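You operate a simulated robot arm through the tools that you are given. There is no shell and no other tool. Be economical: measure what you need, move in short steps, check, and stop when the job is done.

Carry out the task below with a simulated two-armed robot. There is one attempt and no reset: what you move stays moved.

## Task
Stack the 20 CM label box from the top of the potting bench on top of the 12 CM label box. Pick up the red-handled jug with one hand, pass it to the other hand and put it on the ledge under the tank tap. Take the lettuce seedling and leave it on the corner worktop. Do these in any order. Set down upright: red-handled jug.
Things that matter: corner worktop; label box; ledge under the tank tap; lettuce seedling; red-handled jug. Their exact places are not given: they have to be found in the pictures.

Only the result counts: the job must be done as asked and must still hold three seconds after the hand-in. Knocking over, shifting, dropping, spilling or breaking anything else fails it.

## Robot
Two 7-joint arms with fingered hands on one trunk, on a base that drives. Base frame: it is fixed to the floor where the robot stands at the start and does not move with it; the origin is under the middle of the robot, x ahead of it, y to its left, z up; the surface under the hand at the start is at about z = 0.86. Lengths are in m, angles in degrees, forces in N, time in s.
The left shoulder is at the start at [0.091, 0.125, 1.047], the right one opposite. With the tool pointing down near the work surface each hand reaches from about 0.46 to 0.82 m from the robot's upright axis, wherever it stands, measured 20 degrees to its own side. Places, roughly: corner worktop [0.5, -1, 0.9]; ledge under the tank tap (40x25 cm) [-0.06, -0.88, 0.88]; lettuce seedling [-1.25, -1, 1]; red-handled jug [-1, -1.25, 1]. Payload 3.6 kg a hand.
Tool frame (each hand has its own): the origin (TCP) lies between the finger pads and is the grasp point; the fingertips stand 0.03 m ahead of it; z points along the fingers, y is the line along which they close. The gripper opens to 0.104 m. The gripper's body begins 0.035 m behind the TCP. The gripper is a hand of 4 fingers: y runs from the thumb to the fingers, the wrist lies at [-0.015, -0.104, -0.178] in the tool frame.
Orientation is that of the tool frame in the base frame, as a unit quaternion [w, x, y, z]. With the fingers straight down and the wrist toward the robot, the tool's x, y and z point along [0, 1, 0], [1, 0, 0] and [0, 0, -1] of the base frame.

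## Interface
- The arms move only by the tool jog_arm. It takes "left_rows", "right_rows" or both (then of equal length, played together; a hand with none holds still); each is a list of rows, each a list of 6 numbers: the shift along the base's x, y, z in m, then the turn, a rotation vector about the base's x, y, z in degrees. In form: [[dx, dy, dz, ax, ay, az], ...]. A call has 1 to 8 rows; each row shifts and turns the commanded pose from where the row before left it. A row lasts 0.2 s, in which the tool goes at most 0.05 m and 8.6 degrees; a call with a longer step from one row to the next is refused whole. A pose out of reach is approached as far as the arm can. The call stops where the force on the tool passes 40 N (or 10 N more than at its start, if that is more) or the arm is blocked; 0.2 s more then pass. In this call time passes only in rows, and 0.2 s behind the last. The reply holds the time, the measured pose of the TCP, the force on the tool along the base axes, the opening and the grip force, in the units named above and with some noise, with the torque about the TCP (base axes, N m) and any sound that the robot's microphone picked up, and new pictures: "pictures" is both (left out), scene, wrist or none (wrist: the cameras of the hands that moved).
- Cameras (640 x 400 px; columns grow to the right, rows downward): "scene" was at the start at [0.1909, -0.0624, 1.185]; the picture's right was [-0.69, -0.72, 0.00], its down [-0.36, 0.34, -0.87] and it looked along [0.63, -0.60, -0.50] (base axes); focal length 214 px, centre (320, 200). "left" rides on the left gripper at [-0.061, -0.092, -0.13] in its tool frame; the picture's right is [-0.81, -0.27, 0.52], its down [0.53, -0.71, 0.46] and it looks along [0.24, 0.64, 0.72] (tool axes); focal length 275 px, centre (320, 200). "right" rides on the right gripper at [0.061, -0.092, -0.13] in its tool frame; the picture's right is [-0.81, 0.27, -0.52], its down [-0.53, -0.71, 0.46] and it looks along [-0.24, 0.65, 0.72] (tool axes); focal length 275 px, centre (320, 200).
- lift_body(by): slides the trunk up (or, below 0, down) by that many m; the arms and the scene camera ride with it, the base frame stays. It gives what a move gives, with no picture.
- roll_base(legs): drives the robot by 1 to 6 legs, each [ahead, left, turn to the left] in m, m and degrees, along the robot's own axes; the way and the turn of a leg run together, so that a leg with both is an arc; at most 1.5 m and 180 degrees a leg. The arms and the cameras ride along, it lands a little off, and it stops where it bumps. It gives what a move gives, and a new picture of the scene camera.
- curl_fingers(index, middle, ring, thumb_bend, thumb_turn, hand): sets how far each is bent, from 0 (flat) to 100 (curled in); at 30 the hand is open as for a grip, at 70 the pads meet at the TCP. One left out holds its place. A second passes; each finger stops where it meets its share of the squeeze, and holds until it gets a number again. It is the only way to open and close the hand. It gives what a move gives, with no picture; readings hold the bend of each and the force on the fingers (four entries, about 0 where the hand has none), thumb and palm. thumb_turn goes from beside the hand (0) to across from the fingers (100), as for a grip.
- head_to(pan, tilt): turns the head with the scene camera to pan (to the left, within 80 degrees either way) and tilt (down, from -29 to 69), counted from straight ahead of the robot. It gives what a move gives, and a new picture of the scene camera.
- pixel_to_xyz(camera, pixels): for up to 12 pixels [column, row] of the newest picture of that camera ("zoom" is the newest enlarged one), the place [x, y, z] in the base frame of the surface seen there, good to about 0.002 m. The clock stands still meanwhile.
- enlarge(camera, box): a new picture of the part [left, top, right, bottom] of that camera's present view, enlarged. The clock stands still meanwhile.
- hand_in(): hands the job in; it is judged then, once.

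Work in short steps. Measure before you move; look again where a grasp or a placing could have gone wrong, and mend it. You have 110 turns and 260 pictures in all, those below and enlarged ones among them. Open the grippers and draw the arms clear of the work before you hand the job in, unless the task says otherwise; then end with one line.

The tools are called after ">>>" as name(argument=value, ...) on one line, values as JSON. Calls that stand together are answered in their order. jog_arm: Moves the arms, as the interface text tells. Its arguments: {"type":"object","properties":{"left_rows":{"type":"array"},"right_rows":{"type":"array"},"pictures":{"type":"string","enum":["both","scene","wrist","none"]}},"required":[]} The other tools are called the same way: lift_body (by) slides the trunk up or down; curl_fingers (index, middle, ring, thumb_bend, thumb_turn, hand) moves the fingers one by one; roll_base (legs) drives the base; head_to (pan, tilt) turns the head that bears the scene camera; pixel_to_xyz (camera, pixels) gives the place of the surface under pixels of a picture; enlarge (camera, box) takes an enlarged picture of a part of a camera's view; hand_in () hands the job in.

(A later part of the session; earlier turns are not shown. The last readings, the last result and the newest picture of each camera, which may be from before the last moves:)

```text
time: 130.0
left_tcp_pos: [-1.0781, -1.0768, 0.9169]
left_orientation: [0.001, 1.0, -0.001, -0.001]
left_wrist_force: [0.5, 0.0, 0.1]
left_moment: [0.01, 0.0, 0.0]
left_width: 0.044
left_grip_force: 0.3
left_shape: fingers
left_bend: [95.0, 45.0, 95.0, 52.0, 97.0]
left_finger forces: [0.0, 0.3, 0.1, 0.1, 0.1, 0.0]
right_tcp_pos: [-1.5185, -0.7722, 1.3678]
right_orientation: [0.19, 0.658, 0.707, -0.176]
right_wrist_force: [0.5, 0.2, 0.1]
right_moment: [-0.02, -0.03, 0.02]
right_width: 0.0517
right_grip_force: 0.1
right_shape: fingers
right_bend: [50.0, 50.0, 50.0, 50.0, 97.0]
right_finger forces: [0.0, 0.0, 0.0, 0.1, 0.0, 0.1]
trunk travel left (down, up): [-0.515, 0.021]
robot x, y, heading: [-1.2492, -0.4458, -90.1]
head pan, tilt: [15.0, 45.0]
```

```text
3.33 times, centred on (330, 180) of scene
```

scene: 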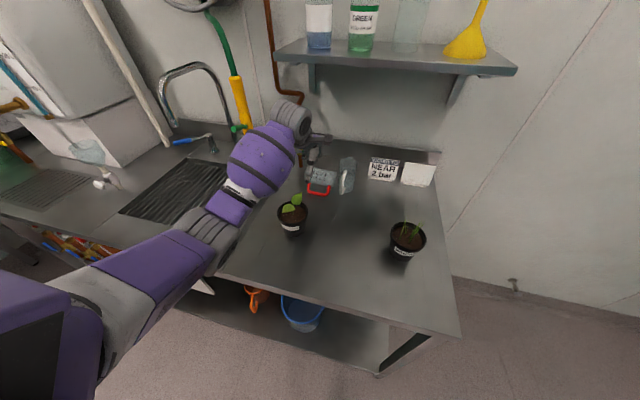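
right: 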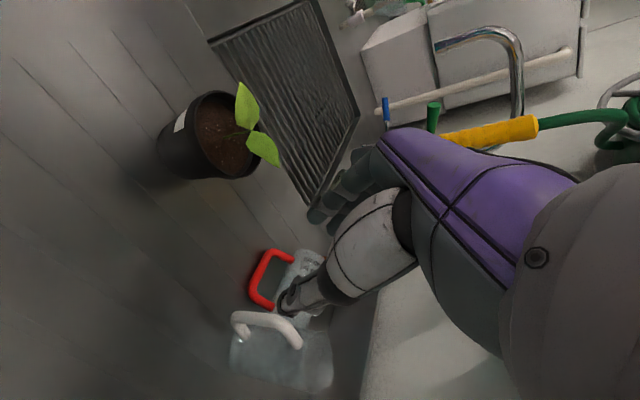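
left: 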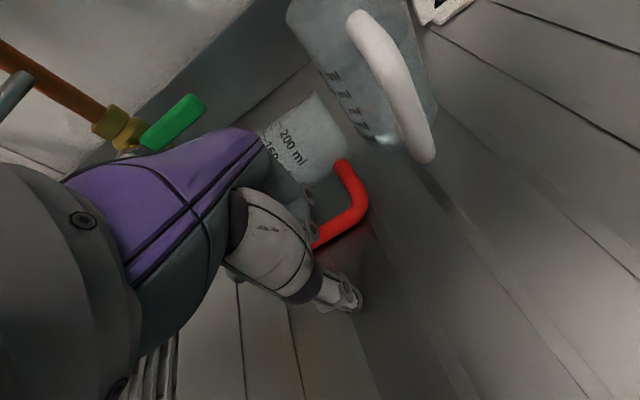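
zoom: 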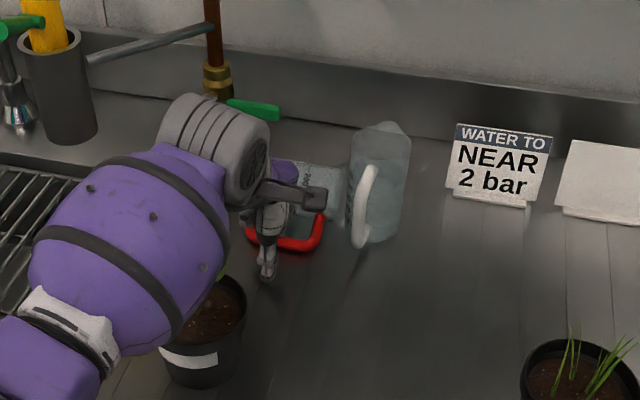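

The finger is inside the loop and the bar lies between thumb and middle finger. I try pinching the bar, which would let me carry the jug out to open space.

>>> curl_fingers(hand="left", middle=75, thumb_bend=75)

>>> enlarge(camera="left", box=[240, 80, 460, 320])

```text
time: 131.0
left_tcp_pos: [-1.0782, -1.0779, 0.9196]
left_orientation: [0.002, 1.0, -0.002, -0.001]
left_wrist_force: [-0.8, -1.6, 7.5]
left_moment: [-0.71, -0.03, -0.01]
left_width: 0.0363
left_grip_force: 12.7
left_shape: fingers
left_bend: [95.0, 65.0, 95.0, 74.0, 97.0]
left_finger forces: [0.0, 22.3, 0.0, 0.1, 2.6, 0.0]
right_tcp_pos: [-1.5183, -0.7712, 1.3685]
right_orientation: [0.191, 0.659, 0.706, -0.176]
right_wrist_force: [1.0, 0.5, -0.1]
right_moment: [0.03, 0.01, 0.0]
right_width: 0.0516
right_grip_force: 0.1
right_shape: fingers
right_bend: [50.0, 50.0, 50.0, 50.0, 97.0]
right_finger forces: [0.1, 0.1, 0.0, 0.0, 0.0, 0.1]
trunk travel left (down, up): [-0.515, 0.021]
robot x, y, heading: [-1.2535, -0.4453, -90.4]
head pan, tilt: [15.0, 45.0]
```

```text
1.67 times, centred on (350, 200) of left
```

zoom: 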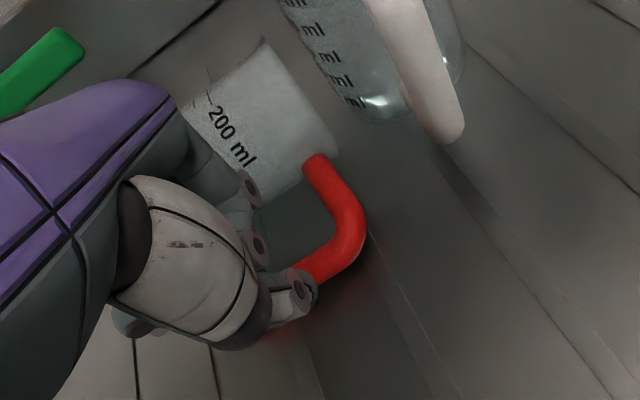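

The middle finger is hooked with 22 N on the bar and the thumb rests on it. I try a 1.5 cm lift with a small pull toward the robot and look.

>>> jog_arm(left_rows=[[0, 0.003, 0.005, 0, 0, 0], [0, 0.004, 0.006, 0, 0, 0], [0, 0.004, 0.008, 0, 0, 0]], pictures="wrist")

>>> enlarge(camera="scene", box=[270, 120, 390, 210])

```text
time: 131.8
left_tcp_pos: [-1.0782, -1.0642, 0.9371]
left_orientation: [0.0, 1.0, -0.001, -0.001]
left_wrist_force: [-1.1, 0.8, -0.5]
left_moment: [-0.02, 0.02, 0.01]
left_width: 0.0358
left_grip_force: 0.1
left_shape: fingers
left_bend: [95.0, 72.0, 95.0, 75.0, 97.0]
left_finger forces: [0.0, 0.0, 0.0, 0.1, 0.0, 0.0]
right_tcp_pos: [-1.5186, -0.7719, 1.3675]
right_orientation: [0.19, 0.658, 0.707, -0.176]
right_wrist_force: [0.7, 0.0, 0.0]
right_moment: [-0.03, 0.02, 0.02]
right_width: 0.0516
right_grip_force: 0.1
right_shape: fingers
right_bend: [50.0, 50.0, 50.0, 50.0, 97.0]
right_finger forces: [0.0, 0.0, 0.0, 0.0, 0.0, 0.0]
trunk travel left (down, up): [-0.515, 0.021]
robot x, y, heading: [-1.2534, -0.4474, -89.9]
head pan, tilt: [15.0, 45.0]
```

left: 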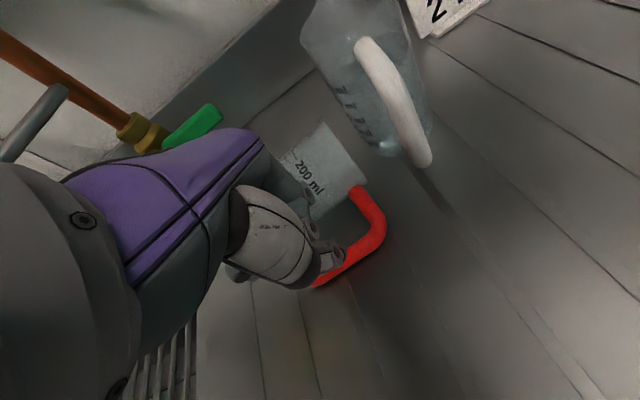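

```text
4.44 times, centred on (330, 165) of scene
```

zoom: 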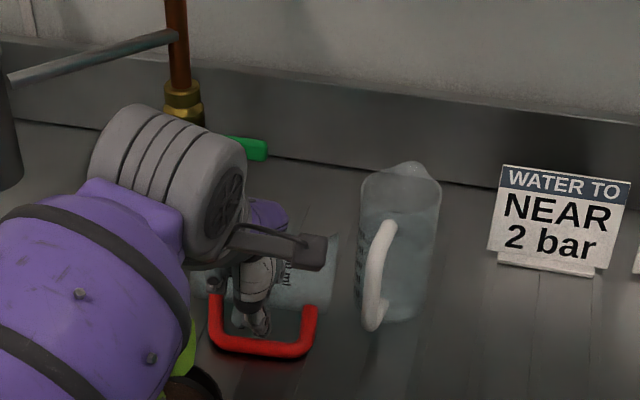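

The pinch slipped, but the jug has come further forward. I raise the hand and measure again.

>>> jog_arm(left_rows=[[0, -0.01, 0.03, 0, 0, 0], [0, -0.015, 0.04, 0, 0, 0], [0, -0.015, 0.04, 0, 0, 0]], pictures="wrist")

>>> enlarge(camera="left", box=[270, 140, 510, 340])

```text
time: 132.6
left_tcp_pos: [-1.0782, -1.1068, 1.0479]
left_orientation: [0.001, 1.0, -0.001, -0.001]
left_wrist_force: [0.1, 0.2, -0.3]
left_moment: [0.02, -0.02, 0.02]
left_width: 0.0359
left_grip_force: 0.2
left_shape: fingers
left_bend: [95.0, 72.0, 95.0, 75.0, 97.0]
left_finger forces: [0.1, 0.1, 0.1, 0.0, 0.0, 0.0]
right_tcp_pos: [-1.5187, -0.7719, 1.368]
right_orientation: [0.19, 0.658, 0.707, -0.176]
right_wrist_force: [0.9, -0.1, -0.7]
right_moment: [0.01, -0.03, 0.03]
right_width: 0.0516
right_grip_force: 0.0
right_shape: fingers
right_bend: [50.0, 50.0, 50.0, 50.0, 97.0]
right_finger forces: [0.0, 0.0, 0.0, 0.0, 0.0, 0.1]
trunk travel left (down, up): [-0.515, 0.021]
robot x, y, heading: [-1.2517, -0.4445, -90.0]
head pan, tilt: [15.0, 45.0]
```

left: 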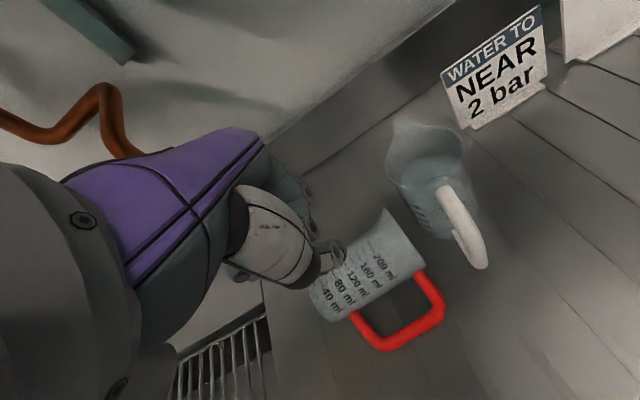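

```text
2.00 times, centred on (390, 240) of left
```

zoom: 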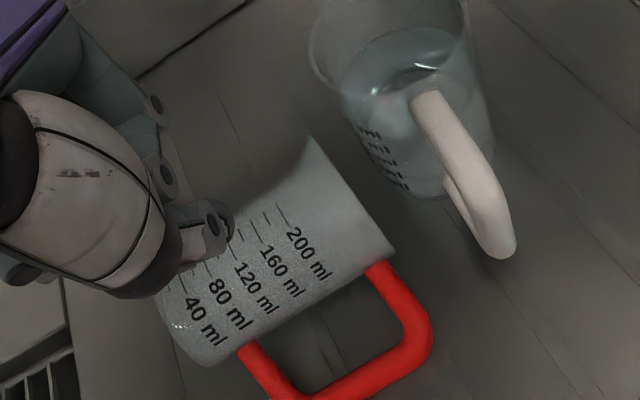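

>>> pixel_to_xyz(camera="zoom", pixels=[[248, 352], [380, 270], [300, 395], [425, 335], [365, 372], [392, 255], [312, 142], [165, 320], [270, 230], [250, 290], [320, 310], [315, 205]])

>>> pixel_to_xyz(camera="left", pixels=[[312, 300], [330, 320], [355, 325], [360, 270], [345, 285], [385, 230], [400, 240], [375, 255], [386, 212], [424, 265]])

```text
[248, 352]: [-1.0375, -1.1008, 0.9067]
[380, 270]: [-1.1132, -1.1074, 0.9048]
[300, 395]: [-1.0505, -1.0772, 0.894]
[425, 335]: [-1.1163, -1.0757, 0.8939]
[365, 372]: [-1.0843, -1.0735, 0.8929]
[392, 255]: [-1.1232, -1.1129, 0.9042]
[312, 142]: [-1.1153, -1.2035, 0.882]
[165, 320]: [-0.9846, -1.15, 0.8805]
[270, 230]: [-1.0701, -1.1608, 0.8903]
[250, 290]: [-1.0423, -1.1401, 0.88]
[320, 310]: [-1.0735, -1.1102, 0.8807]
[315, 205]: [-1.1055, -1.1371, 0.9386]
```

```text
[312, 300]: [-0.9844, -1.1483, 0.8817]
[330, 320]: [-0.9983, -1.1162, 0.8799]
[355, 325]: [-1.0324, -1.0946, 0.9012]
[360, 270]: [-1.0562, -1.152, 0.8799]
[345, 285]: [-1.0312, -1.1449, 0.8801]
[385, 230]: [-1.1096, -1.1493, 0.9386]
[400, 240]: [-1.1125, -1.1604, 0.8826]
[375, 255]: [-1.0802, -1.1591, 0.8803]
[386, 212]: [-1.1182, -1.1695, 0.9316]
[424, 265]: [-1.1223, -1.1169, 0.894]
```

The bar is at y≈-1.075 and the body spans y≈-1.11 to -1.17, still too near the lever. I hook once more with a tighter finger setting (middle 60, thumb 54) and drag 3 cm.

>>> curl_fingers(hand="left", middle=59, thumb_bend=53)

>>> jog_arm(left_rows=[[0, 0.017, -0.03, 0, 0, 0], [0, 0.017, -0.04, 0, 0, 0], [0, 0, -0.035, 0, 0, 0], [0, 0, -0.015, 0, 0, 0], [0, 0, -0.009, 0, 0, 0]], pictures="wrist")

>>> enlarge(camera="scene", box=[270, 120, 390, 210])

```text
time: 133.6
left_tcp_pos: [-1.0786, -1.1056, 1.0475]
left_orientation: [0.0, 1.0, -0.001, -0.002]
left_wrist_force: [0.2, 0.5, 0.1]
left_moment: [0.04, 0.01, 0.03]
left_width: 0.0433
left_grip_force: 0.0
left_shape: fingers
left_bend: [95.0, 59.0, 95.0, 53.0, 97.0]
left_finger forces: [0.0, 0.0, 0.0, 0.1, 0.0, 0.0]
right_tcp_pos: [-1.5181, -0.7727, 1.3676]
right_orientation: [0.19, 0.658, 0.707, -0.176]
right_wrist_force: [0.6, 0.1, -0.9]
right_moment: [0.02, -0.03, 0.0]
right_width: 0.0518
right_grip_force: 0.0
right_shape: fingers
right_bend: [50.0, 50.0, 50.0, 50.0, 97.0]
right_finger forces: [0.1, 0.0, 0.0, 0.0, 0.1, 0.0]
trunk travel left (down, up): [-0.515, 0.021]
robot x, y, heading: [-1.2523, -0.4496, -90.2]
head pan, tilt: [15.0, 45.0]
```

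```text
time: 134.8
left_tcp_pos: [-1.0782, -1.0726, 0.9181]
left_orientation: [0.002, 1.0, -0.002, 0.0]
left_wrist_force: [-0.7, 0.6, 1.4]
left_moment: [-0.11, 0.0, 0.04]
left_width: 0.0435
left_grip_force: 1.6
left_shape: fingers
left_bend: [95.0, 59.0, 95.0, 53.0, 97.0]
left_finger forces: [0.0, 3.6, 0.0, 0.1, 0.1, 0.0]
right_tcp_pos: [-1.5187, -0.7713, 1.3687]
right_orientation: [0.191, 0.658, 0.706, -0.177]
right_wrist_force: [1.0, 0.8, -0.4]
right_moment: [-0.02, -0.02, -0.02]
right_width: 0.0516
right_grip_force: 0.1
right_shape: fingers
right_bend: [50.0, 50.0, 50.0, 50.0, 97.0]
right_finger forces: [0.0, 0.0, 0.0, 0.0, 0.0, 0.0]
trunk travel left (down, up): [-0.515, 0.021]
robot x, y, heading: [-1.251, -0.4431, -90.5]
head pan, tilt: [15.0, 45.0]
```

left: 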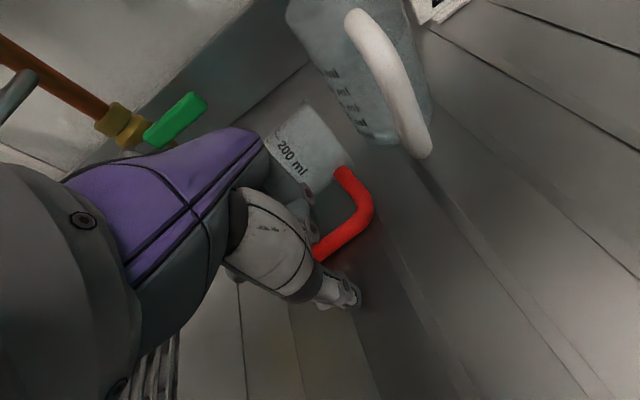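

```text
4.44 times, centred on (330, 165) of scene
```

zoom: 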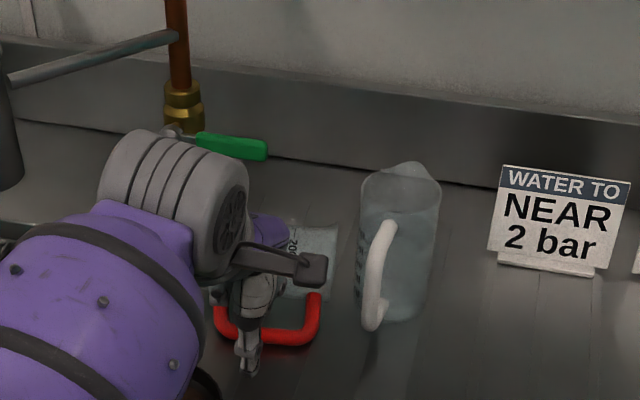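

The finger sits in the loop. I drag 3 cm toward the robot.

>>> jog_arm(left_rows=[[0, 0.008, 0.001, 0, 0, 0], [0, 0.01, 0, 0, 0, 0], [0, 0.012, 0, 0, 0, 0], [0, 0.006, 0, 0, 0, 0]], pictures="none")

>>> jog_arm(left_rows=[[0, -0.006, 0.02, 0, 0, 0], [0, -0.01, 0.04, 0, 0, 0], [0, -0.03, 0.04, 0, 0, 0], [0, -0.03, 0.03, 0, 0, 0]], pictures="both")

>>> enlarge(camera="left", box=[280, 200, 520, 400])

```text
time: 135.8
left_tcp_pos: [-1.0773, -1.0351, 0.9206]
left_orientation: [0.001, 1.0, -0.002, -0.002]
left_wrist_force: [-0.2, -1.2, 0.1]
left_moment: [-0.03, 0.0, 0.01]
left_width: 0.0434
left_grip_force: 0.5
left_shape: fingers
left_bend: [95.0, 59.0, 95.0, 53.0, 97.0]
left_finger forces: [0.0, 1.2, 0.0, 0.0, 0.0, 0.0]
right_tcp_pos: [-1.519, -0.7723, 1.3675]
right_orientation: [0.191, 0.658, 0.707, -0.176]
right_wrist_force: [0.8, -0.4, -0.1]
right_moment: [0.05, 0.02, 0.01]
right_width: 0.0518
right_grip_force: 0.1
right_shape: fingers
right_bend: [50.0, 50.0, 50.0, 50.0, 97.0]
right_finger forces: [0.0, 0.0, 0.1, 0.1, 0.0, 0.0]
trunk travel left (down, up): [-0.515, 0.021]
robot x, y, heading: [-1.2486, -0.4479, -90.3]
head pan, tilt: [15.0, 45.0]
```

```text
time: 136.8
left_tcp_pos: [-1.0792, -1.1126, 1.0495]
left_orientation: [0.0, 1.0, -0.002, -0.001]
left_wrist_force: [-0.6, -0.8, -0.6]
left_moment: [0.01, 0.0, 0.01]
left_width: 0.0436
left_grip_force: 0.0
left_shape: fingers
left_bend: [95.0, 59.0, 95.0, 53.0, 97.0]
left_finger forces: [0.1, 0.1, 0.0, 0.0, 0.1, 0.0]
right_tcp_pos: [-1.5195, -0.7723, 1.3673]
right_orientation: [0.19, 0.658, 0.707, -0.175]
right_wrist_force: [0.7, 0.5, 0.4]
right_moment: [0.03, 0.02, 0.0]
right_width: 0.0516
right_grip_force: 0.1
right_shape: fingers
right_bend: [50.0, 50.0, 50.0, 50.0, 97.0]
right_finger forces: [0.0, 0.0, 0.0, 0.0, 0.0, 0.0]
trunk travel left (down, up): [-0.515, 0.021]
robot x, y, heading: [-1.2505, -0.4458, -90.4]
head pan, tilt: [15.0, 45.0]
```

scene: 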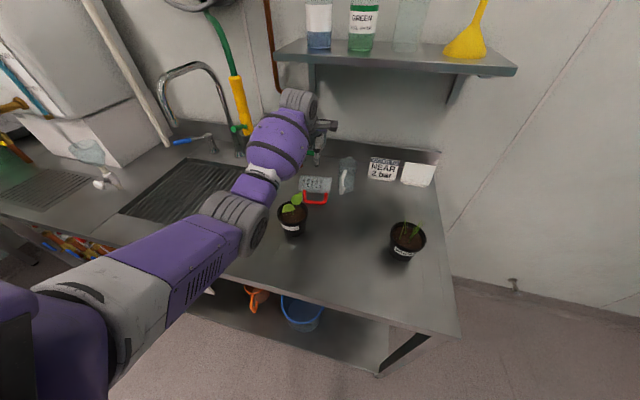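
left: 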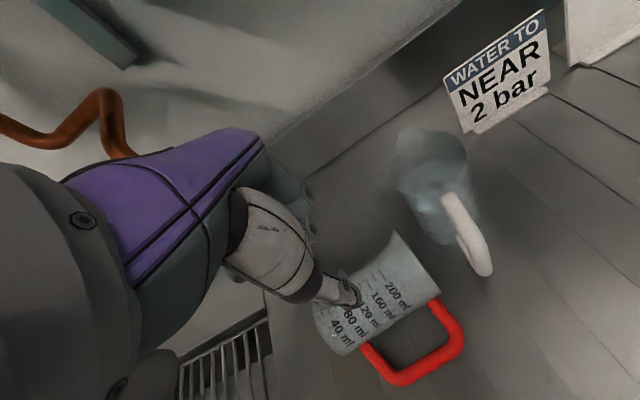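

```text
2.00 times, centred on (400, 300) of left
```

zoom: 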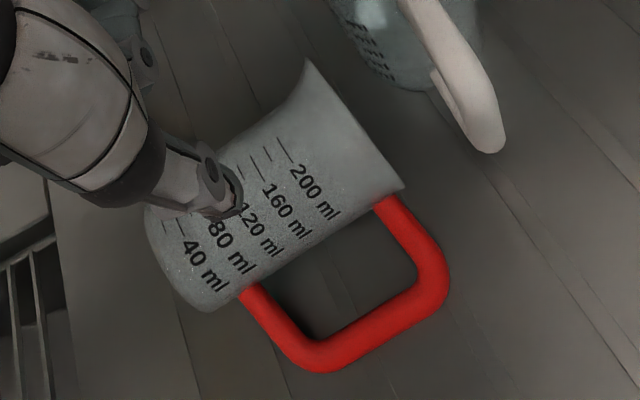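

>>> pixel_to_xyz(camera="zoom", pixels=[[248, 295], [385, 208], [305, 355], [437, 290], [370, 335], [402, 188], [308, 62], [210, 305], [150, 210], [350, 110], [330, 240], [315, 150]])

```text
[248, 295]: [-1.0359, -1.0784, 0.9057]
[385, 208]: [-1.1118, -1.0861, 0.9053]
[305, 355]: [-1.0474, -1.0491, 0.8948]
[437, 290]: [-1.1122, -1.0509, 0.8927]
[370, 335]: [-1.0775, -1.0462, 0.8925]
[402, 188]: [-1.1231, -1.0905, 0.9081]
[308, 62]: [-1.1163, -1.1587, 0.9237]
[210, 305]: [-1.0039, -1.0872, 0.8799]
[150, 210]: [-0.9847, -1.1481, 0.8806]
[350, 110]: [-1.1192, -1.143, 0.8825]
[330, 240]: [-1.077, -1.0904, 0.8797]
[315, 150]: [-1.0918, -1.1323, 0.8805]
```

Now the body's axis is at y≈-1.117, its back is at -1.147 and the lever is 5 cm away. I'll straddle the body from above: thumb in the loop (41), fingers behind (33), TCP at (-1.062,-1.117).

>>> curl_fingers(hand="left", index=33, middle=33, ring=33, thumb_bend=41)

>>> jog_arm(left_rows=[[0.008, -0.002, -0.03, 0, 0, 0], [0.009, -0.003, -0.03, 0, 0, 0], [0, 0, -0.02, 0, 0, 0]], pictures="wrist")

>>> enlarge(camera="scene", box=[270, 120, 390, 220])

>>> enlarge(camera="left", box=[250, 140, 470, 380])

```text
time: 137.8
left_tcp_pos: [-1.0785, -1.1124, 1.0505]
left_orientation: [0.002, 1.0, -0.002, -0.001]
left_wrist_force: [-0.9, 0.1, 0.7]
left_moment: [-0.04, 0.02, -0.01]
left_width: 0.0853
left_grip_force: 0.1
left_shape: fingers
left_bend: [33.0, 33.0, 33.0, 41.0, 97.0]
left_finger forces: [0.0, 0.0, 0.0, 0.0, 0.1, 0.1]
right_tcp_pos: [-1.5185, -0.7713, 1.3676]
right_orientation: [0.19, 0.658, 0.707, -0.176]
right_wrist_force: [-0.5, -0.6, 0.0]
right_moment: [-0.03, -0.02, -0.02]
right_width: 0.0516
right_grip_force: 0.1
right_shape: fingers
right_bend: [50.0, 50.0, 50.0, 50.0, 97.0]
right_finger forces: [0.1, 0.0, 0.0, 0.0, 0.0, 0.1]
trunk travel left (down, up): [-0.515, 0.021]
robot x, y, heading: [-1.2532, -0.4441, -90.2]
head pan, tilt: [15.0, 45.0]
```

```text
time: 138.6
left_tcp_pos: [-1.0622, -1.1176, 0.969]
left_orientation: [0.0, 1.0, -0.002, -0.001]
left_wrist_force: [-0.3, -0.2, 0.4]
left_moment: [0.01, 0.0, -0.03]
left_width: 0.0851
left_grip_force: 0.0
left_shape: fingers
left_bend: [33.0, 33.0, 33.0, 41.0, 97.0]
left_finger forces: [0.1, 0.0, 0.2, 0.0, 0.0, 0.1]
right_tcp_pos: [-1.5182, -0.7715, 1.3682]
right_orientation: [0.19, 0.658, 0.708, -0.176]
right_wrist_force: [0.2, 0.1, -0.5]
right_moment: [-0.01, 0.0, 0.02]
right_width: 0.0517
right_grip_force: 0.1
right_shape: fingers
right_bend: [50.0, 50.0, 50.0, 50.0, 97.0]
right_finger forces: [0.0, 0.0, 0.0, 0.0, 0.0, 0.0]
trunk travel left (down, up): [-0.515, 0.021]
robot x, y, heading: [-1.2539, -0.4444, -90.3]
head pan, tilt: [15.0, 45.0]
```

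left: 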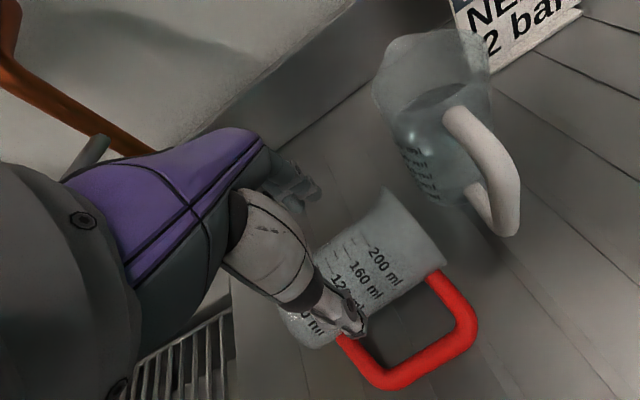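

```text
4.00 times, centred on (330, 170) of scene
```

zoom: 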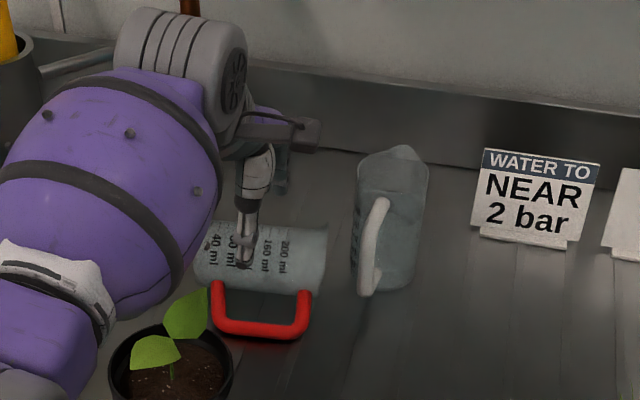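

```text
1.67 times, centred on (360, 260) of left
```

zoom: 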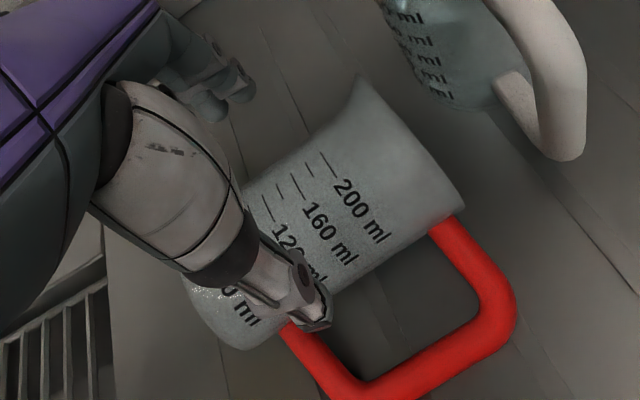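

I check the thumb tip position against the loop.

>>> pixel_to_xyz(camera="zoom", pixels=[[318, 322], [325, 300], [300, 280], [290, 330], [440, 225], [235, 90], [190, 105]])

```text
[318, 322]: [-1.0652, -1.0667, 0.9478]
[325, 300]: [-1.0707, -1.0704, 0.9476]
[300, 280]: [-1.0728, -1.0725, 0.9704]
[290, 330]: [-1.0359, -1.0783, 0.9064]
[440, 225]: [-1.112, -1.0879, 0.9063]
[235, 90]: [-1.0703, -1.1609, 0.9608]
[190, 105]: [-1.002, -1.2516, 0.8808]
```

The thumb tip (-1.06,-1.072) is right over the gap and the fingers (y -1.16) are behind the body. I lower 5.3 cm in steps.

>>> jog_arm(left_rows=[[0, 0, -0.02, 0, 0, 0], [0, 0, -0.015, 0, 0, 0], [0, 0, -0.011, 0, 0, 0], [0, 0, -0.007, 0, 0, 0]], pictures="wrist")

>>> enlarge(camera="scene", box=[270, 120, 390, 220])

```text
time: 139.6
left_tcp_pos: [-1.0611, -1.1178, 0.9169]
left_orientation: [0.003, 1.0, -0.001, -0.001]
left_wrist_force: [0.7, 0.4, 0.7]
left_moment: [0.03, -0.03, 0.0]
left_width: 0.0857
left_grip_force: 0.0
left_shape: fingers
left_bend: [33.0, 33.0, 33.0, 41.0, 97.0]
left_finger forces: [0.0, 0.0, 0.0, 0.0, 0.3, 0.1]
right_tcp_pos: [-1.5188, -0.771, 1.3684]
right_orientation: [0.19, 0.658, 0.707, -0.176]
right_wrist_force: [0.7, 0.0, 0.1]
right_moment: [0.01, -0.05, 0.01]
right_width: 0.052
right_grip_force: 0.1
right_shape: fingers
right_bend: [50.0, 50.0, 50.0, 50.0, 97.0]
right_finger forces: [0.1, 0.0, 0.0, 0.1, 0.1, 0.0]
trunk travel left (down, up): [-0.515, 0.021]
robot x, y, heading: [-1.2555, -0.4499, -90.2]
head pan, tilt: [15.0, 45.0]
```

left: 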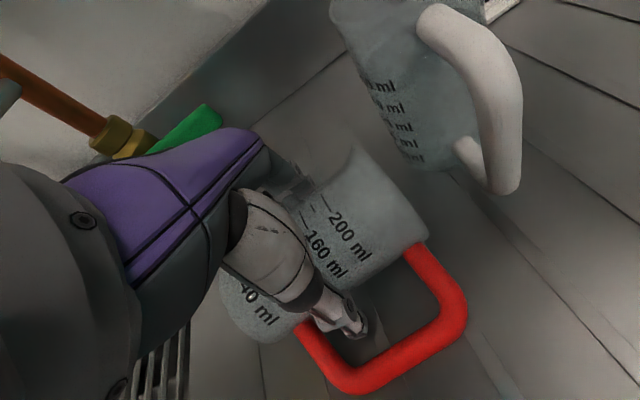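

```text
4.00 times, centred on (330, 170) of scene
```

zoom: 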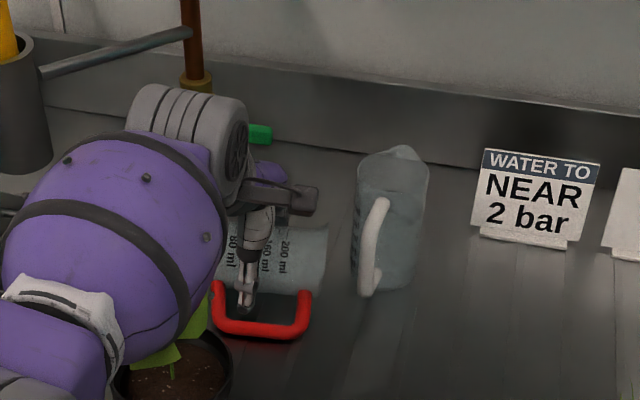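

The thumb is inside the loop and the body is straddled. I close the hand on the body.

>>> curl_fingers(hand="left", index=70, middle=70, ring=70, thumb_bend=70)

>>> jog_arm(left_rows=[[0, 0, 0.01, 0, 0, 0], [0, 0, 0.015, 0, 0, 0]], pictures="wrist")

>>> enlarge(camera="scene", box=[270, 120, 390, 220])

```text
time: 140.6
left_tcp_pos: [-1.0606, -1.1175, 0.9177]
left_orientation: [0.001, 1.0, -0.001, -0.001]
left_wrist_force: [-0.2, -0.8, 0.5]
left_moment: [0.01, 0.09, 0.03]
left_width: 0.0541
left_grip_force: 28.8
left_shape: fingers
left_bend: [48.0, 61.0, 61.0, 54.0, 93.0]
left_finger forces: [13.3, 7.8, 7.3, 0.0, 29.0, 0.0]
right_tcp_pos: [-1.5185, -0.7724, 1.3672]
right_orientation: [0.19, 0.657, 0.708, -0.176]
right_wrist_force: [-0.3, 0.3, 0.8]
right_moment: [0.0, -0.01, -0.01]
right_width: 0.0514
right_grip_force: 0.1
right_shape: fingers
right_bend: [50.0, 50.0, 50.0, 50.0, 97.0]
right_finger forces: [0.0, 0.0, 0.0, 0.0, 0.1, 0.0]
trunk travel left (down, up): [-0.515, 0.021]
robot x, y, heading: [-1.2543, -0.4454, -90.2]
head pan, tilt: [15.0, 45.0]
```

```text
time: 141.2
left_tcp_pos: [-1.0612, -1.1175, 0.9418]
left_orientation: [0.002, 1.0, -0.002, -0.001]
left_wrist_force: [-0.6, -1.4, 1.0]
left_moment: [0.02, 0.02, 0.0]
left_width: 0.0542
left_grip_force: 28.8
left_shape: fingers
left_bend: [49.0, 61.0, 61.0, 54.0, 93.0]
left_finger forces: [12.8, 7.7, 7.3, 0.0, 29.1, 0.0]
right_tcp_pos: [-1.519, -0.7718, 1.3675]
right_orientation: [0.191, 0.659, 0.706, -0.176]
right_wrist_force: [1.0, -0.8, 0.0]
right_moment: [0.02, 0.04, -0.02]
right_width: 0.0519
right_grip_force: 0.1
right_shape: fingers
right_bend: [50.0, 50.0, 50.0, 50.0, 97.0]
right_finger forces: [0.1, 0.1, 0.1, 0.1, 0.1, 0.0]
trunk travel left (down, up): [-0.515, 0.021]
robot x, y, heading: [-1.2528, -0.4452, -90.3]
head pan, tilt: [15.0, 45.0]
```

left: 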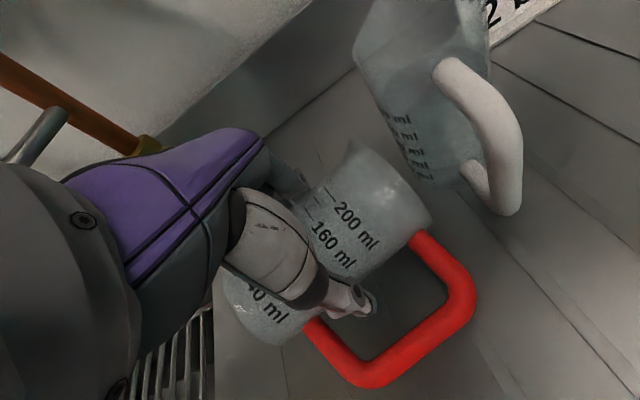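

```text
4.00 times, centred on (330, 170) of scene
```

zoom: 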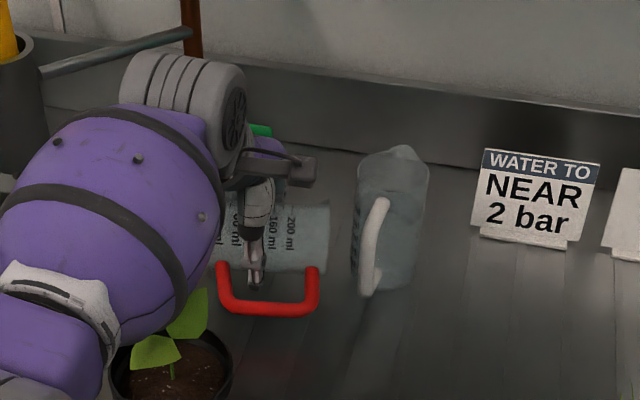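

The jug is firmly held (29 N) and lifted. I raise it straight up to z≈1.11 and back the base away.

>>> jog_arm(left_rows=[[0, 0, 0.035, 0, 0, 0], [0, 0, 0.04, 0, 0, 0], [0, 0.005, 0.045, 0, 0, 0], [0, 0.01, 0.045, 0, 0, 0]], pictures="scene")

>>> roll_base(legs=[[-0.4, 0, 0]])

```text
time: 142.2
left_tcp_pos: [-1.0613, -1.102, 1.1073]
left_orientation: [0.002, 1.0, -0.002, -0.002]
left_wrist_force: [-0.5, 1.1, 0.0]
left_moment: [-0.02, 0.01, -0.01]
left_width: 0.054
left_grip_force: 29.0
left_shape: fingers
left_bend: [49.0, 61.0, 61.0, 54.0, 93.0]
left_finger forces: [12.6, 7.8, 7.2, 0.0, 29.0, 0.0]
right_tcp_pos: [-1.5187, -0.7722, 1.3678]
right_orientation: [0.19, 0.658, 0.707, -0.176]
right_wrist_force: [0.5, -0.8, -0.5]
right_moment: [0.03, 0.01, -0.01]
right_width: 0.0516
right_grip_force: 0.1
right_shape: fingers
right_bend: [50.0, 50.0, 50.0, 50.0, 97.0]
right_finger forces: [0.1, 0.0, 0.0, 0.0, 0.0, 0.0]
trunk travel left (down, up): [-0.515, 0.021]
robot x, y, heading: [-1.2569, -0.448, -90.2]
head pan, tilt: [15.0, 45.0]
```

scene: 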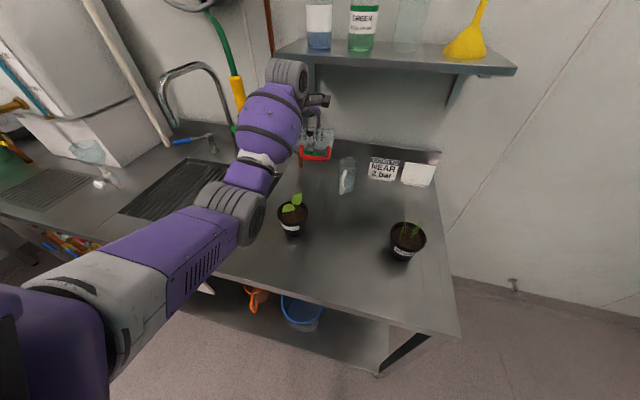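

```text
time: 144.7
left_tcp_pos: [-1.0594, -0.699, 1.106]
left_orientation: [0.001, 1.0, -0.001, 0.0]
left_wrist_force: [0.1, -0.5, -0.4]
left_moment: [0.01, 0.03, 0.0]
left_width: 0.0538
left_grip_force: 28.5
left_shape: fingers
left_bend: [49.0, 61.0, 61.0, 54.0, 93.0]
left_finger forces: [12.7, 7.9, 7.2, 0.0, 29.0, 0.0]
right_tcp_pos: [-1.5166, -0.3703, 1.3674]
right_orientation: [0.19, 0.658, 0.707, -0.176]
right_wrist_force: [-0.7, 0.2, -0.9]
right_moment: [-0.04, 0.02, 0.01]
right_width: 0.0517
right_grip_force: 0.1
right_shape: fingers
right_bend: [50.0, 50.0, 50.0, 50.0, 97.0]
right_finger forces: [0.1, 0.1, 0.0, 0.0, 0.0, 0.1]
trunk travel left (down, up): [-0.515, 0.021]
robot x, y, heading: [-1.2552, -0.0403, -90.3]
head pan, tilt: [15.0, 45.0]
```

scene: 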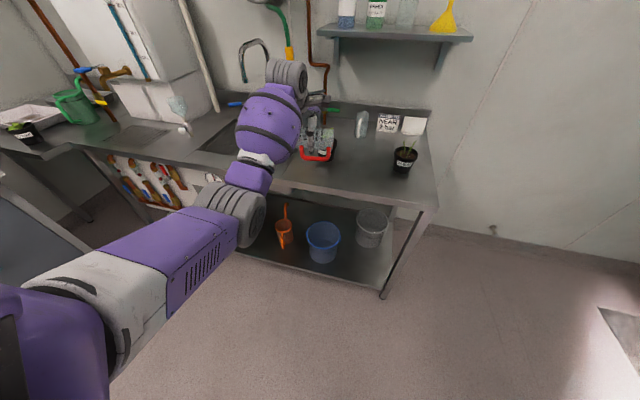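

In free space now. I back up 0.15 more, then turn the left hand +90° about the base y axis so the rim comes up, drawing the jug to the middle.

>>> roll_base(legs=[[-0.15, 0, 0]])

>>> jog_arm(left_rows=[[-0.01, 0.012, 0.005, 0, 8.2, 0], [-0.01, 0.012, 0.005, 0, 8.2, 0], [-0.01, 0.012, 0.005, 0, 8.2, 0], [-0.01, 0.012, 0.005, 0, 8.2, 0], [-0.01, 0.012, 0.005, 0, 8.2, 0], [-0.01, 0.012, 0.005, 0, 8.2, 0]], pictures="scene")

>>> jog_arm(left_rows=[[-0.01, 0.012, 0, 0, 8.2, 0], [-0.01, 0.012, 0, 0, 8.2, 0], [-0.01, 0.012, 0, 0, 8.2, 0], [-0.01, 0.012, 0, 0, 8.2, 0], [-0.01, 0.0, 0, 0, 8, 0]], pictures="both")

```text
time: 146.0
left_tcp_pos: [-1.0584, -0.5512, 1.1042]
left_orientation: [0.001, 1.0, -0.001, -0.001]
left_wrist_force: [-0.1, -0.1, -0.9]
left_moment: [0.0, -0.05, 0.0]
left_width: 0.054
left_grip_force: 28.5
left_shape: fingers
left_bend: [49.0, 61.0, 61.0, 54.0, 93.0]
left_finger forces: [12.7, 7.8, 7.2, 0.0, 29.0, 0.1]
right_tcp_pos: [-1.5158, -0.2229, 1.3674]
right_orientation: [0.191, 0.658, 0.707, -0.176]
right_wrist_force: [-1.0, -0.4, 0.6]
right_moment: [0.0, 0.06, -0.01]
right_width: 0.0517
right_grip_force: 0.0
right_shape: fingers
right_bend: [50.0, 50.0, 50.0, 50.0, 97.0]
right_finger forces: [0.1, 0.0, 0.1, 0.0, 0.1, 0.1]
trunk travel left (down, up): [-0.515, 0.021]
robot x, y, heading: [-1.2488, 0.1032, -90.0]
head pan, tilt: [15.0, 45.0]
```

scene: 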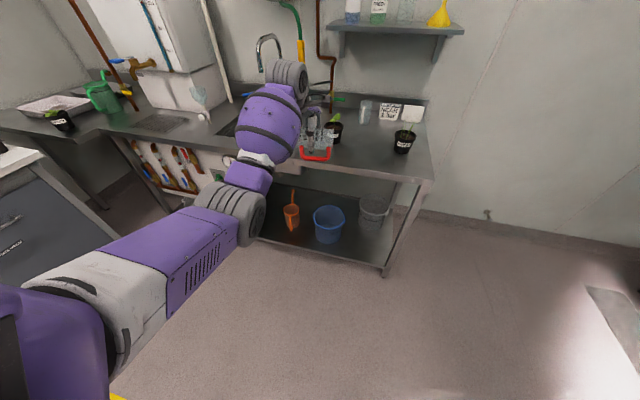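

```text
time: 147.4
left_tcp_pos: [-1.1187, -0.4799, 1.1358]
left_orientation: [0.002, 0.908, 0.0, -0.419]
left_wrist_force: [-0.6, -0.7, -1.3]
left_moment: [-0.02, -0.01, 0.03]
left_width: 0.0542
left_grip_force: 28.4
left_shape: fingers
left_bend: [49.0, 61.0, 61.0, 54.0, 93.0]
left_finger forces: [12.6, 8.0, 7.3, 0.0, 28.8, 0.0]
right_tcp_pos: [-1.5169, -0.2217, 1.3661]
right_orientation: [0.189, 0.658, 0.707, -0.176]
right_wrist_force: [-0.2, -0.7, -0.1]
right_moment: [0.0, 0.03, -0.03]
right_width: 0.0516
right_grip_force: 0.1
right_shape: fingers
right_bend: [50.0, 50.0, 50.0, 50.0, 97.0]
right_finger forces: [0.0, 0.0, 0.0, 0.1, 0.1, 0.0]
trunk travel left (down, up): [-0.515, 0.021]
robot x, y, heading: [-1.2518, 0.105, -90.3]
head pan, tilt: [15.0, 45.0]
```

scene: 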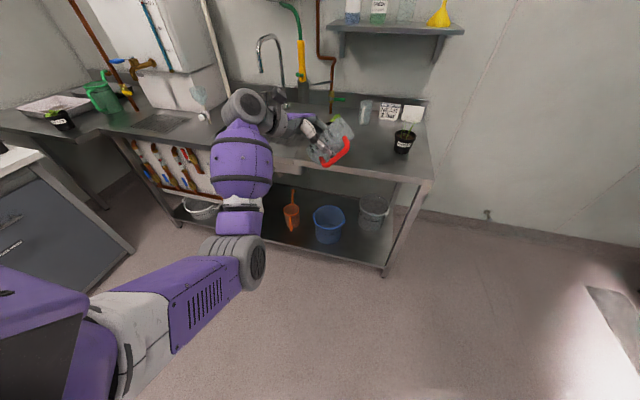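

```text
time: 148.6
left_tcp_pos: [-1.1692, -0.4324, 1.1358]
left_orientation: [-0.002, -0.705, -0.001, 0.709]
left_wrist_force: [1.0, 0.2, -0.5]
left_moment: [0.0, -0.01, 0.02]
left_width: 0.0537
left_grip_force: 28.0
left_shape: fingers
left_bend: [49.0, 61.0, 61.0, 54.0, 93.0]
left_finger forces: [12.4, 8.0, 7.2, 0.0, 28.5, 0.1]
right_tcp_pos: [-1.5177, -0.2229, 1.3679]
right_orientation: [0.19, 0.658, 0.708, -0.175]
right_wrist_force: [0.2, 0.1, 0.2]
right_moment: [0.02, -0.06, -0.04]
right_width: 0.0518
right_grip_force: 0.1
right_shape: fingers
right_bend: [50.0, 50.0, 50.0, 50.0, 97.0]
right_finger forces: [0.0, 0.0, 0.0, 0.1, 0.0, 0.1]
trunk travel left (down, up): [-0.515, 0.021]
robot x, y, heading: [-1.2545, 0.1032, -90.2]
head pan, tilt: [15.0, 45.0]
```

scene: 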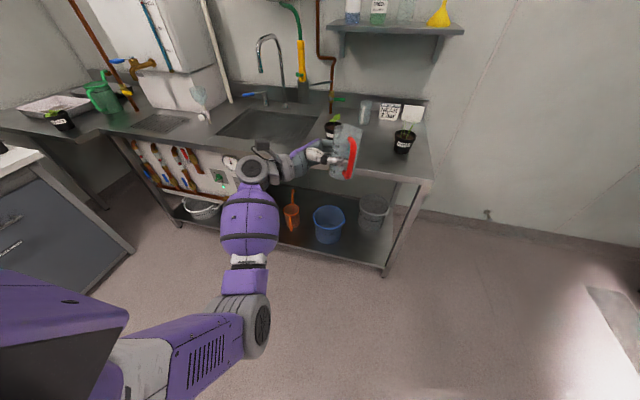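
left: 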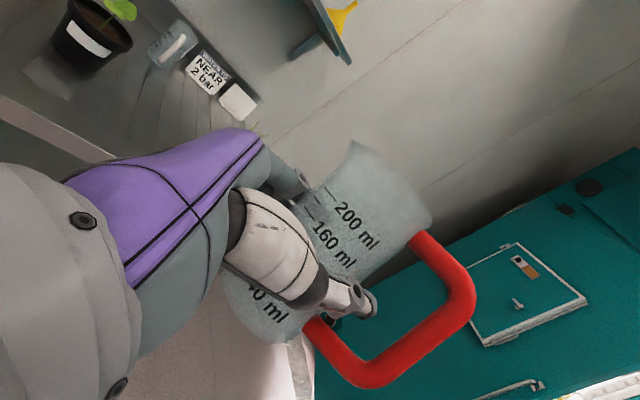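

The jug is upright in the left hand: axis near (-1.177,-0.432), rim z≈1.197, handle toward the robot. I bring the right hand, open and vertical, above it while the left moves 6 cm toward the middle.

>>> curl_fingers(hand="right", index=32, middle=32, ring=32, thumb_bend=32)

>>> jog_arm(right_rows=[[0.035, -0.026, -0.009, 3.75, 0, -0.6], [0.035, -0.026, -0.009, 3.75, 0, -0.6], [0.035, -0.026, -0.009, 3.75, 0, -0.6], [0.035, -0.026, -0.009, 3.75, 0, -0.6], [0.035, -0.026, -0.009, 3.75, 0, -0.6], [0.035, -0.026, -0.009, 3.75, 0, -0.6], [0.035, -0.026, -0.009, 3.75, 0, -0.6], [0.035, -0.026, -0.009, 3.75, 0, -0.6]], left_rows=[[-0.0075, 0, 0, 0, 0, 0], [-0.0075, 0, 0, 0, 0, 0], [-0.0075, 0, 0, 0, 0, 0], [-0.0075, 0, 0, 0, 0, 0], [-0.0075, 0, 0, 0, 0, 0], [-0.0075, 0, 0, 0, 0, 0], [-0.0075, 0, 0, 0, 0, 0], [-0.0075, 0, 0, 0, 0, 0]])

>>> head_to(pan=0, tilt=30)

```text
time: 149.6
left_tcp_pos: [-1.1699, -0.4324, 1.1351]
left_orientation: [-0.001, -0.707, 0.001, 0.708]
left_wrist_force: [0.0, -0.1, -1.3]
left_moment: [-0.02, 0.01, 0.01]
left_width: 0.0539
left_grip_force: 28.2
left_shape: fingers
left_bend: [49.0, 61.0, 61.0, 54.0, 93.0]
left_finger forces: [12.4, 8.1, 7.3, 0.0, 28.5, 0.0]
right_tcp_pos: [-1.5174, -0.2229, 1.3688]
right_orientation: [0.19, 0.657, 0.708, -0.176]
right_wrist_force: [-0.4, -0.2, 0.7]
right_moment: [0.02, 0.01, 0.01]
right_width: 0.098
right_grip_force: 0.1
right_shape: fingers
right_bend: [32.0, 32.0, 32.0, 32.0, 97.0]
right_finger forces: [0.1, 0.1, 0.1, 0.0, 0.0, 0.1]
trunk travel left (down, up): [-0.515, 0.021]
robot x, y, heading: [-1.2538, 0.1021, -89.9]
head pan, tilt: [15.0, 45.0]
```

```text
time: 151.4
left_tcp_pos: [-1.2294, -0.432, 1.1358]
left_orientation: [-0.001, -0.706, -0.001, 0.708]
left_wrist_force: [0.8, 0.1, 0.3]
left_moment: [-0.02, -0.02, -0.03]
left_width: 0.0538
left_grip_force: 27.9
left_shape: fingers
left_bend: [49.0, 61.0, 61.0, 54.0, 93.0]
left_finger forces: [12.5, 8.1, 7.2, 0.0, 28.6, 0.0]
right_tcp_pos: [-1.3176, -0.3811, 1.2978]
right_orientation: [0.006, 0.714, 0.7, 0.006]
right_wrist_force: [0.1, 0.2, 0.3]
right_moment: [0.01, 0.03, 0.01]
right_width: 0.0981
right_grip_force: 0.1
right_shape: fingers
right_bend: [32.0, 32.0, 32.0, 32.0, 97.0]
right_finger forces: [0.0, 0.0, 0.0, 0.0, 0.0, 0.0]
right hand out of reach, approached as far as the arm can: row 7, 8
trunk travel left (down, up): [-0.515, 0.021]
robot x, y, heading: [-1.2517, 0.0992, -90.4]
head pan, tilt: [15.0, 45.0]
```

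scene: 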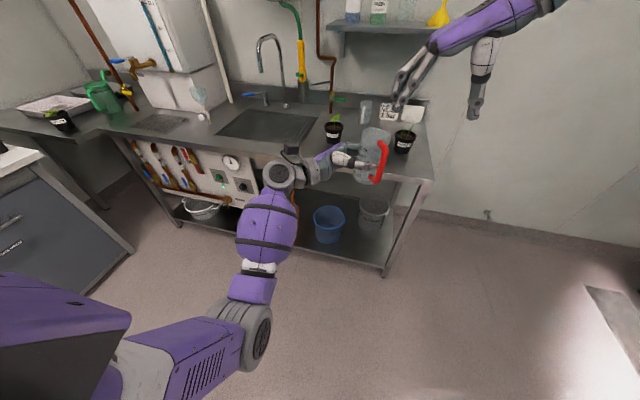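
right: 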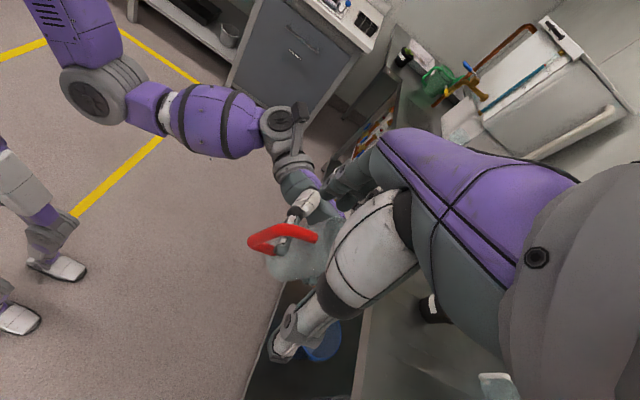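
left: 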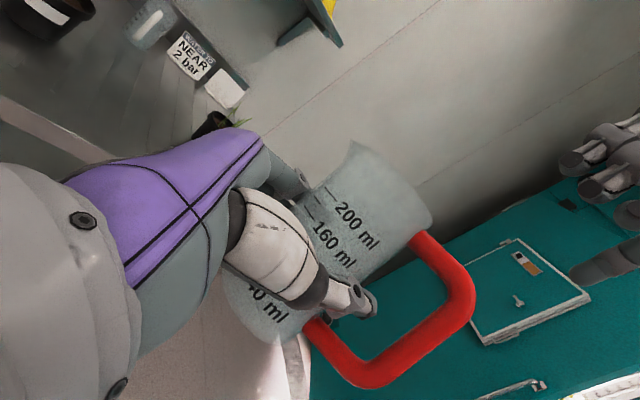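

```text
time: 152.2
left_tcp_pos: [-1.2277, -0.4316, 1.136]
left_orientation: [-0.002, -0.706, 0.0, 0.708]
left_wrist_force: [0.0, -0.2, -1.3]
left_moment: [0.01, 0.0, -0.01]
left_width: 0.0539
left_grip_force: 28.6
left_shape: fingers
left_bend: [49.0, 61.0, 61.0, 54.0, 93.0]
left_finger forces: [12.5, 8.0, 7.2, 0.0, 28.6, 0.0]
right_tcp_pos: [-1.319, -0.3814, 1.2977]
right_orientation: [0.007, 0.713, 0.701, 0.006]
right_wrist_force: [-0.1, 0.7, 0.0]
right_moment: [-0.01, 0.02, -0.01]
right_width: 0.0983
right_grip_force: 0.0
right_shape: fingers
right_bend: [32.0, 32.0, 32.0, 32.0, 97.0]
right_finger forces: [0.1, 0.0, 0.0, 0.0, 0.0, 0.1]
trunk travel left (down, up): [-0.515, 0.021]
robot x, y, heading: [-1.2528, 0.1058, -89.9]
head pan, tilt: [0.0, 30.0]
```

scene: 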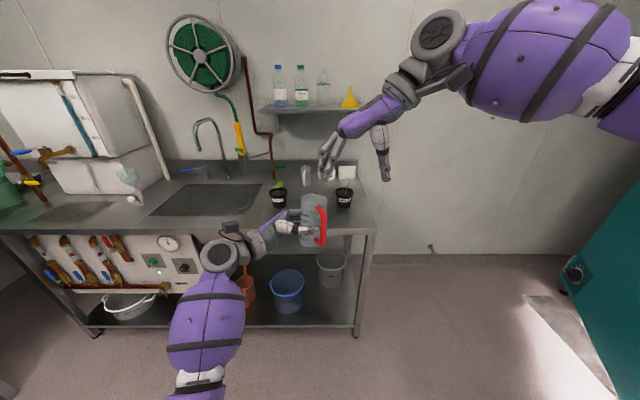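

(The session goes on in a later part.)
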